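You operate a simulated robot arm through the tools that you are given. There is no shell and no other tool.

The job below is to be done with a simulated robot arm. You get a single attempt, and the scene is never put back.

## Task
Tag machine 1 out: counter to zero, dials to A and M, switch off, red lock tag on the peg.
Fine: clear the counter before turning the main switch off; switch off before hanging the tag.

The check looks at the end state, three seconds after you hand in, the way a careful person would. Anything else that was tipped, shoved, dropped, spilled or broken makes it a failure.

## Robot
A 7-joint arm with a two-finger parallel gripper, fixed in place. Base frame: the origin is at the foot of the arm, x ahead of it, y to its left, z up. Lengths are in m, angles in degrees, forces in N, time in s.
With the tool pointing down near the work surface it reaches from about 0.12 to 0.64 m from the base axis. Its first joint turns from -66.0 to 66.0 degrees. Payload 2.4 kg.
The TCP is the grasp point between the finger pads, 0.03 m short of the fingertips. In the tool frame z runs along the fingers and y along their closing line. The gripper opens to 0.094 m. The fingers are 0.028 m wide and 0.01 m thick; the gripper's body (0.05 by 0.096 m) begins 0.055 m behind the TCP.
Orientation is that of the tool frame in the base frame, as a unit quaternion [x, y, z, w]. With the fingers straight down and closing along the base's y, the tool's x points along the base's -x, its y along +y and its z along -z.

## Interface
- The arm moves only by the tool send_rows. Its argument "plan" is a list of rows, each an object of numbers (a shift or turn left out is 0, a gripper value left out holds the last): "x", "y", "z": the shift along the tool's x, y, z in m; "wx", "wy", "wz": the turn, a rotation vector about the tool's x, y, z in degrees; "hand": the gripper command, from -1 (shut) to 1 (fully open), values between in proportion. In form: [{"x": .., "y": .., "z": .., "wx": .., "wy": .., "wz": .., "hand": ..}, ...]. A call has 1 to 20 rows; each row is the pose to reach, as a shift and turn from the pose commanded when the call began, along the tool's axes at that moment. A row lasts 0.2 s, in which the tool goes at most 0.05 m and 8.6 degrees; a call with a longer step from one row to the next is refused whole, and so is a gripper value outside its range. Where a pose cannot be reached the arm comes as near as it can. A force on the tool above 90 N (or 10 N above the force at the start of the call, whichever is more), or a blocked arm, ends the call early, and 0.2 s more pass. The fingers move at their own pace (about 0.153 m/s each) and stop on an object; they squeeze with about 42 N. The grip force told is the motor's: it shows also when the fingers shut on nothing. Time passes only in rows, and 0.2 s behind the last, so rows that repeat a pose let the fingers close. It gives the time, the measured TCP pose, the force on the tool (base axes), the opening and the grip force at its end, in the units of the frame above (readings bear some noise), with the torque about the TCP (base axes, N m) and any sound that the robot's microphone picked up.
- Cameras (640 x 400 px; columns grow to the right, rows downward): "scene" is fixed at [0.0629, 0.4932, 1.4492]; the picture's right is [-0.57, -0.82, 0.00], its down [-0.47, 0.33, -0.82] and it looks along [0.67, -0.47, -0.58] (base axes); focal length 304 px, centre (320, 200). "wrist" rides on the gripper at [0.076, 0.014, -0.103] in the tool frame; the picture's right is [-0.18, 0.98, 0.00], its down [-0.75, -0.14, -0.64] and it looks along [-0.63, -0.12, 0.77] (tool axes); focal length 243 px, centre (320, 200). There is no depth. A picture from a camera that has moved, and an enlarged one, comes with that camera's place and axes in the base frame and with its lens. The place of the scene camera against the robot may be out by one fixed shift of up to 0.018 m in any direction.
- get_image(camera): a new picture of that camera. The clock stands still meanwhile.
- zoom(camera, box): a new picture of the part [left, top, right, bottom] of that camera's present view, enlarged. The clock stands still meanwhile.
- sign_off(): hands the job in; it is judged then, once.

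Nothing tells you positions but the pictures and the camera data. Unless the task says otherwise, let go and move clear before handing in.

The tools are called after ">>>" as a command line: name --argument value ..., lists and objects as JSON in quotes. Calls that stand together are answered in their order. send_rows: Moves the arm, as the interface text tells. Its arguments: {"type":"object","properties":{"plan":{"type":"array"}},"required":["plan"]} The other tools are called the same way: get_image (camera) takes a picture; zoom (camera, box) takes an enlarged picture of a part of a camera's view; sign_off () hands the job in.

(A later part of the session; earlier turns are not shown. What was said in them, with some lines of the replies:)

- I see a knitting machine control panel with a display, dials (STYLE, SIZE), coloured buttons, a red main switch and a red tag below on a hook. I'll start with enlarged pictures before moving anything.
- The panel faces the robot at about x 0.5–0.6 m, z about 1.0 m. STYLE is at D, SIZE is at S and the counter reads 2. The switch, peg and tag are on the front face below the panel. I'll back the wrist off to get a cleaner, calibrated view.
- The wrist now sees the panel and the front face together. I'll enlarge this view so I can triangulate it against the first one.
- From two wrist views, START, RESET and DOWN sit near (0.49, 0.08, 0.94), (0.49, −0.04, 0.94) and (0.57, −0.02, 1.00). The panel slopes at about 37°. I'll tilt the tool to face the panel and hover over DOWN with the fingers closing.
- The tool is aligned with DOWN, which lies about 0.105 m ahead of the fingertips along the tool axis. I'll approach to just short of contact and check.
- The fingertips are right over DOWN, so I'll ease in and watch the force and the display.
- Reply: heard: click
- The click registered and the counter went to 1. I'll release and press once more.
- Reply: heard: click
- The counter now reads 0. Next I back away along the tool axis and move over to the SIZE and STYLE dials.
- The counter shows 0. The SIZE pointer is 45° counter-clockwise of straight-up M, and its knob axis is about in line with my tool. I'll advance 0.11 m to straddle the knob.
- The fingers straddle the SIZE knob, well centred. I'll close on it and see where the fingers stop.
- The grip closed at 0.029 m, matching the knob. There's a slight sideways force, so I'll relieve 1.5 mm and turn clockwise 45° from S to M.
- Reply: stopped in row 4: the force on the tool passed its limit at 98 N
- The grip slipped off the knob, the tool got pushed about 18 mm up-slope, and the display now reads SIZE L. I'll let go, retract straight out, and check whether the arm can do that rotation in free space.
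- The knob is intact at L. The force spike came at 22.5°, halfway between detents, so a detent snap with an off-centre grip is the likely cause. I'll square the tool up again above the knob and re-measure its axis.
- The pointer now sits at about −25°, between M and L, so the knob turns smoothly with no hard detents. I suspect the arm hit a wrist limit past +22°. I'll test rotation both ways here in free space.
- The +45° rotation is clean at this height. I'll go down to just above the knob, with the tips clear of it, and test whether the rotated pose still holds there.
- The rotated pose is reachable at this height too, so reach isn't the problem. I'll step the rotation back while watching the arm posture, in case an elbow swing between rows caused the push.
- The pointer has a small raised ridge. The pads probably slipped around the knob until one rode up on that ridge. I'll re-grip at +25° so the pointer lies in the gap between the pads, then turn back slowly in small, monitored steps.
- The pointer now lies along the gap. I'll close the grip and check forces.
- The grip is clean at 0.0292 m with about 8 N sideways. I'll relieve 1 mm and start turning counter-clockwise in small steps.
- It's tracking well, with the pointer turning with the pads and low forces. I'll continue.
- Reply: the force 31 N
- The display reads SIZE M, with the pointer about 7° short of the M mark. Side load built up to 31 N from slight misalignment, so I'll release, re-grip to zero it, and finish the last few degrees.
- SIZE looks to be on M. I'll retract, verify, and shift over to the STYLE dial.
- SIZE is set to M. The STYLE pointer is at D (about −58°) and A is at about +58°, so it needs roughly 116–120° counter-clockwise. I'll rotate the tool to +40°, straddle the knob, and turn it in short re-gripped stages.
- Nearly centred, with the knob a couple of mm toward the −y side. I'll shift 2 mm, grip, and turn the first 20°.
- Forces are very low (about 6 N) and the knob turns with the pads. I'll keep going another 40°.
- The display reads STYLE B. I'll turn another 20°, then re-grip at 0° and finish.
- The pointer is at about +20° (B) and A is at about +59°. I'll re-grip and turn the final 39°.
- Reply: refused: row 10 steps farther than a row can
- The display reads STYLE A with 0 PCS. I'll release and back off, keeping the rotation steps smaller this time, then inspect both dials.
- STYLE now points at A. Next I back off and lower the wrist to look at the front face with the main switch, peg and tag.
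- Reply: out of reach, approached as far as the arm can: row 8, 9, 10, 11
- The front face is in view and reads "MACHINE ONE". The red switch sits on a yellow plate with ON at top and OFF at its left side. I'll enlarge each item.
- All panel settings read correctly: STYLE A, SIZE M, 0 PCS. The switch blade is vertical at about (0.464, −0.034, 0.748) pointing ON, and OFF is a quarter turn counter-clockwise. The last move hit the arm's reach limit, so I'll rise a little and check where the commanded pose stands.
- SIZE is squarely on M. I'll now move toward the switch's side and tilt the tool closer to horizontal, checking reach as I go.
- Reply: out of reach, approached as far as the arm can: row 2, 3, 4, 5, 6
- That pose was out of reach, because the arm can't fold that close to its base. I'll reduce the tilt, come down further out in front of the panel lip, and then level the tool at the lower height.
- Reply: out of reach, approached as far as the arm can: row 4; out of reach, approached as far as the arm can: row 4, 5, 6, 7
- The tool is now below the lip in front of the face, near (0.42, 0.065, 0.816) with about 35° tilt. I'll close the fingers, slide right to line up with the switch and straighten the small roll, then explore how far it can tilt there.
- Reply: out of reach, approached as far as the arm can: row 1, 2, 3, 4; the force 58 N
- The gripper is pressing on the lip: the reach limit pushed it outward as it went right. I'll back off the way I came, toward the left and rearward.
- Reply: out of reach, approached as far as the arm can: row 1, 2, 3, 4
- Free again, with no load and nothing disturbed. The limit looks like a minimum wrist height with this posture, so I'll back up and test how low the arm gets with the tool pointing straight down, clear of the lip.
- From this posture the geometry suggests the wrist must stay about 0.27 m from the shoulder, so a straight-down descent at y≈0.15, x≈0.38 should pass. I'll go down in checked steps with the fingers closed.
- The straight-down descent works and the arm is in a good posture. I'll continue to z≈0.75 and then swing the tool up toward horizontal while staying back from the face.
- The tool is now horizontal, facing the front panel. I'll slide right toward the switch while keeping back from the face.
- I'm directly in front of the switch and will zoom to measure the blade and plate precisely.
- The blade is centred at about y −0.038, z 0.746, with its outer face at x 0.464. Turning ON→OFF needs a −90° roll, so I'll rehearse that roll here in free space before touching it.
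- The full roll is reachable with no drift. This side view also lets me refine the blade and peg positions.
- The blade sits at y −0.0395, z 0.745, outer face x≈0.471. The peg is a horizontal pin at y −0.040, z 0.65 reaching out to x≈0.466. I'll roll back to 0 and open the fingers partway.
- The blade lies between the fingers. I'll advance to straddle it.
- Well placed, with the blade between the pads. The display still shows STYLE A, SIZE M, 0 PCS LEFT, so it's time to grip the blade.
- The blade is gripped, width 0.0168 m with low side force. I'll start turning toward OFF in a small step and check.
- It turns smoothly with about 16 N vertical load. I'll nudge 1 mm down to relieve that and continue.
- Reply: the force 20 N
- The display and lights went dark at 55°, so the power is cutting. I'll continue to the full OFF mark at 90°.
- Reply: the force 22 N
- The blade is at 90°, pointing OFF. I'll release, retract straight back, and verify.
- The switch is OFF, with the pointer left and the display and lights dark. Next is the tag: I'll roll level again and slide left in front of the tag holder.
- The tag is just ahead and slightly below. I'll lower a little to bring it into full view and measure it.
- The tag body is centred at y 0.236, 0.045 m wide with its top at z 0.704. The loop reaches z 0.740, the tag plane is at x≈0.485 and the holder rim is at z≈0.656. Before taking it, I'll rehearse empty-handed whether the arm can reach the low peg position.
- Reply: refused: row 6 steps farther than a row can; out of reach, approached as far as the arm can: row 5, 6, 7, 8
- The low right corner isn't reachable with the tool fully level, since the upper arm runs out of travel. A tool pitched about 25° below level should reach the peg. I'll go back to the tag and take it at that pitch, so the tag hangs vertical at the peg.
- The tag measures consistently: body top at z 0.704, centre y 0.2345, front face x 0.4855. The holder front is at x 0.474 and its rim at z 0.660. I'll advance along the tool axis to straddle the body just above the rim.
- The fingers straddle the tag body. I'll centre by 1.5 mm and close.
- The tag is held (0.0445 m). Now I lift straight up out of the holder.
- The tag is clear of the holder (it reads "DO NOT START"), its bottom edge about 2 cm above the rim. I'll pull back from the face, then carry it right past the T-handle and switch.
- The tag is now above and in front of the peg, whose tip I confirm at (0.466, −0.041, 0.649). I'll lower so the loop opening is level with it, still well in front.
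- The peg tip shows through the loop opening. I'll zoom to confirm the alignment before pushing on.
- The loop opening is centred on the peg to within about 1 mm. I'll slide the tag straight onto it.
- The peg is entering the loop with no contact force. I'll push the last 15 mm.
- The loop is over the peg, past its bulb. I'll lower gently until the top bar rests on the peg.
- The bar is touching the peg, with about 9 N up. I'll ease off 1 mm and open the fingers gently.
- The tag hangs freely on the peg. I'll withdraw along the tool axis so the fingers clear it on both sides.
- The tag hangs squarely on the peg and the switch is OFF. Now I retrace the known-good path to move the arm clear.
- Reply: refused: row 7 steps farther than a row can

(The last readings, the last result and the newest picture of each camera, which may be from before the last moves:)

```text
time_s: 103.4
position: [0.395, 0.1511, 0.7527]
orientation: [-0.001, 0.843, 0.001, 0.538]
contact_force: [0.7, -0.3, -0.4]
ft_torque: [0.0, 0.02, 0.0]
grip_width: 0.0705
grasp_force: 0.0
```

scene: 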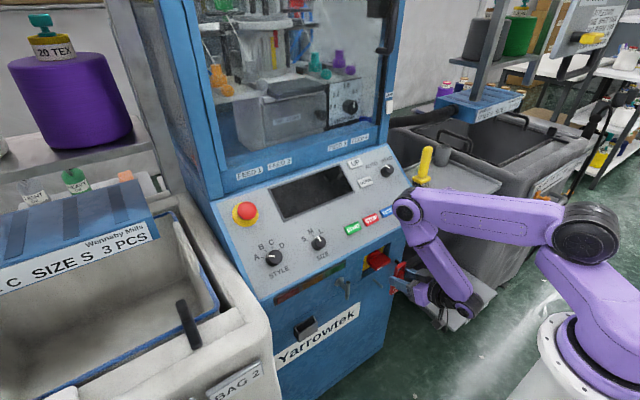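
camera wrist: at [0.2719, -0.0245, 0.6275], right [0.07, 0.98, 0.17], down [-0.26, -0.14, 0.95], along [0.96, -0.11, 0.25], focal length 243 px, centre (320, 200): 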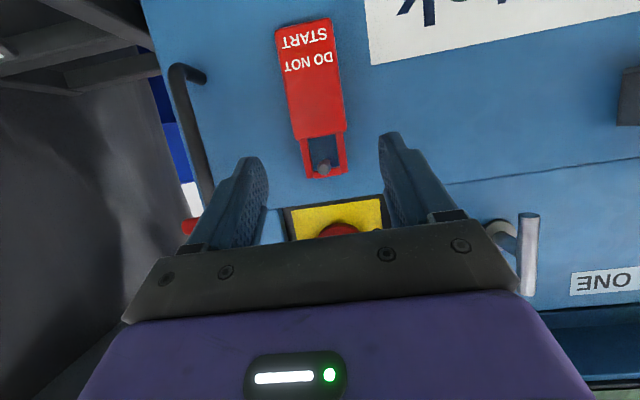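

>>> send_rows --plan '[{"x": 0.0051, "z": -0.0109, "wy": 8}, {"x": 0.0051, "z": -0.0109, "wy": 16}, {"x": 0.0051, "z": -0.0109, "wy": 24}, {"x": 0.0051, "z": -0.0109, "wy": 32}, {"x": 0.0051, "z": -0.0109, "wy": 40}, {"x": 0.0051, "z": -0.0109, "wy": 48}, {"x": 0.0051, "z": -0.0109, "wy": 56}, {"x": 0.0051, "z": -0.0109, "wy": 65}, {"x": 0.0051, "z": -0.0109, "wy": 65}]'

>>> send_rows --plan '[{"x": 0.0051, "z": -0.0109, "wy": 8}, {"x": 0.0051, "z": -0.0109, "wy": 16}, {"x": 0.0051, "z": -0.0109, "wy": 24}, {"x": 0.0051, "z": -0.0109, "wy": 32}, {"x": 0.0051, "z": -0.0109, "wy": 40}, {"x": 0.0051, "z": -0.0109, "wy": 48}, {"x": 0.0051, "z": -0.0109, "wy": 56}, {"x": 0.0051, "z": -0.0109, "wy": 64}, {"x": 0.0051, "z": -0.0109, "wy": 64}]'

```text
refused: row 8 steps farther than a row can; nothing moved
```

```text
time_s: 105.4
position: [0.3857, 0.1514, 0.7523]
orientation: [-0.002, 1.0, 0.0, 0.008]
contact_force: [0.1, 0.1, -0.2]
ft_torque: [-0.03, -0.01, 0.0]
grip_width: 0.0704
grasp_force: 0.1
```

The tool points straight down in front of the panel. I'll go straight up and then back from the machine.

>>> send_rows --plan '[{"z": -0.045}, {"z": -0.09}, {"z": -0.135}, {"z": -0.18}, {"z": -0.225}, {"z": -0.27}, {"z": -0.31}, {"x": 0.03, "z": -0.34}, {"x": 0.06, "z": -0.37}, {"x": 0.06, "z": -0.37}]'

>>> get_image --camera "scene"

>>> zoom --camera "scene" --box '[220, 150, 420, 290]'

>>> zoom --camera "scene" --box '[280, 230, 440, 340]'

```text
time_s: 107.6
position: [0.3189, 0.1507, 1.1202]
orientation: [-0.001, 1.0, 0.0, 0.009]
contact_force: [-0.8, -0.5, -0.4]
ft_torque: [0.0, 0.01, -0.01]
grip_width: 0.0705
grasp_force: 0.0
out of reach, approached as far as the arm can: row 2
```

```text
taken
```

scene: 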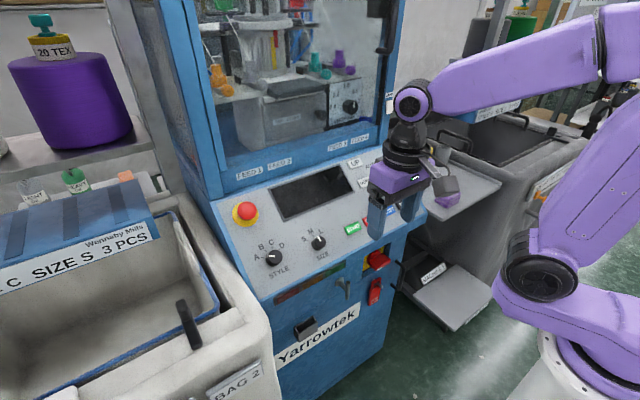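

```text
2.86 times, centred on (320, 220) of scene
camera zoom: at [0.0629, 0.4932, 1.4492], right [-0.57, -0.82, 0.0], down [-0.47, 0.33, -0.82], along [0.67, -0.47, -0.58], focal length 868 px, centre (320, 143)
```

zoom: 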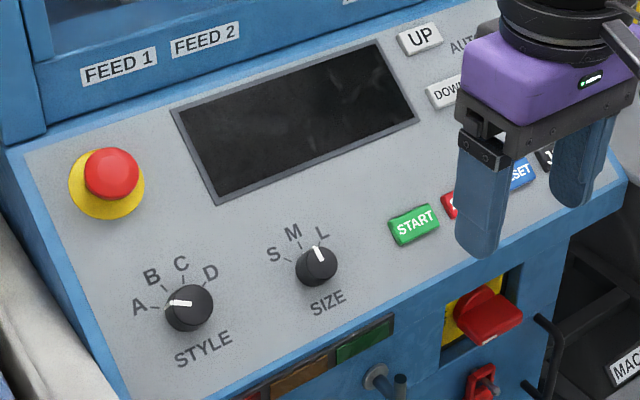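

```text
3.64 times, centred on (360, 285) of scene
camera zoom: at [0.0629, 0.4932, 1.4492], right [-0.57, -0.82, 0.0], down [-0.47, 0.33, -0.82], along [0.67, -0.47, -0.58], focal length 1105 px, centre (174, -109)
```

zoom: 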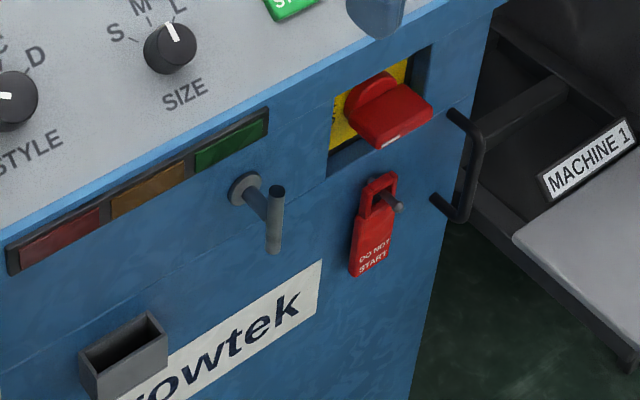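

STYLE is at A, SIZE at M, the switch is OFF and the tag is on the peg. The arm is clear. I'll take one last look at the neighbouring items before handing in.

>>> get_image --camera "wrist"

>>> zoom --camera "scene" --box '[360, 120, 520, 320]'

```text
taken
camera wrist: at [0.2401, 0.1635, 1.222], right [0.18, 0.98, 0.0], down [0.74, -0.14, 0.66], along [0.64, -0.12, -0.76], focal length 243 px, centre (320, 200)
```

wrist: 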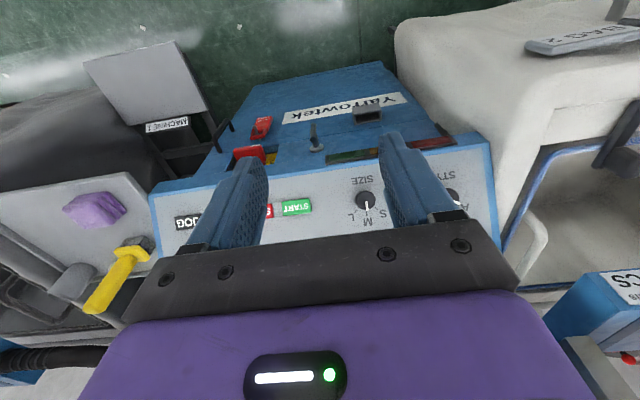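

```text
2.00 times, centred on (440, 220) of scene
camera zoom: at [0.0629, 0.4932, 1.4492], right [-0.57, -0.82, 0.0], down [-0.47, 0.33, -0.82], along [0.67, -0.47, -0.58], focal length 608 px, centre (80, 160)
```

zoom: 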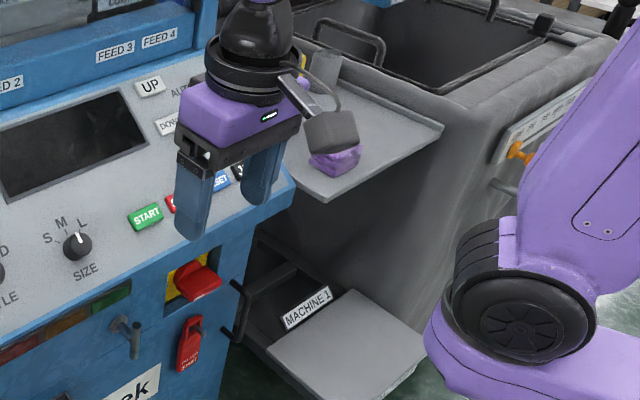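

Everything is as required and nothing nearby was moved: the brush, cloth, cup, carts and holder are all in place. The arm is clear and the gripper is empty, so I'm handing in.

>>> sign_off

```text
The job is handed in.
```

Machine 1 is tagged out, done in the order you asked for. I've handed the job in but haven't seen the check's result.

- **Counter:** I pressed DOWN twice and the display read 0 PCS LEFT before I touched the main switch.
- **Dials:** STYLE is on A and SIZE is on M, both confirmed on the display while it was still lit.
- **Main switch:** It's turned a quarter turn to OFF, and the display and lights are dark.
- **Tag:** I hung the red "DO NOT START" tag on the peg below the switch after the power was off.

Two things went off plan along the way:

- **SIZE overshoot:** My first turn of the SIZE dial slipped and went past M to L. I turned it back to M.
- **Lip contact:** The gripper pressed against the panel's lower lip with roughly 60 N while I was looking for a way down to the switch. I backed off and saw no damage or movement.

In the last pictures nothing else around the machine had moved, and the arm is clear with the gripper empty.
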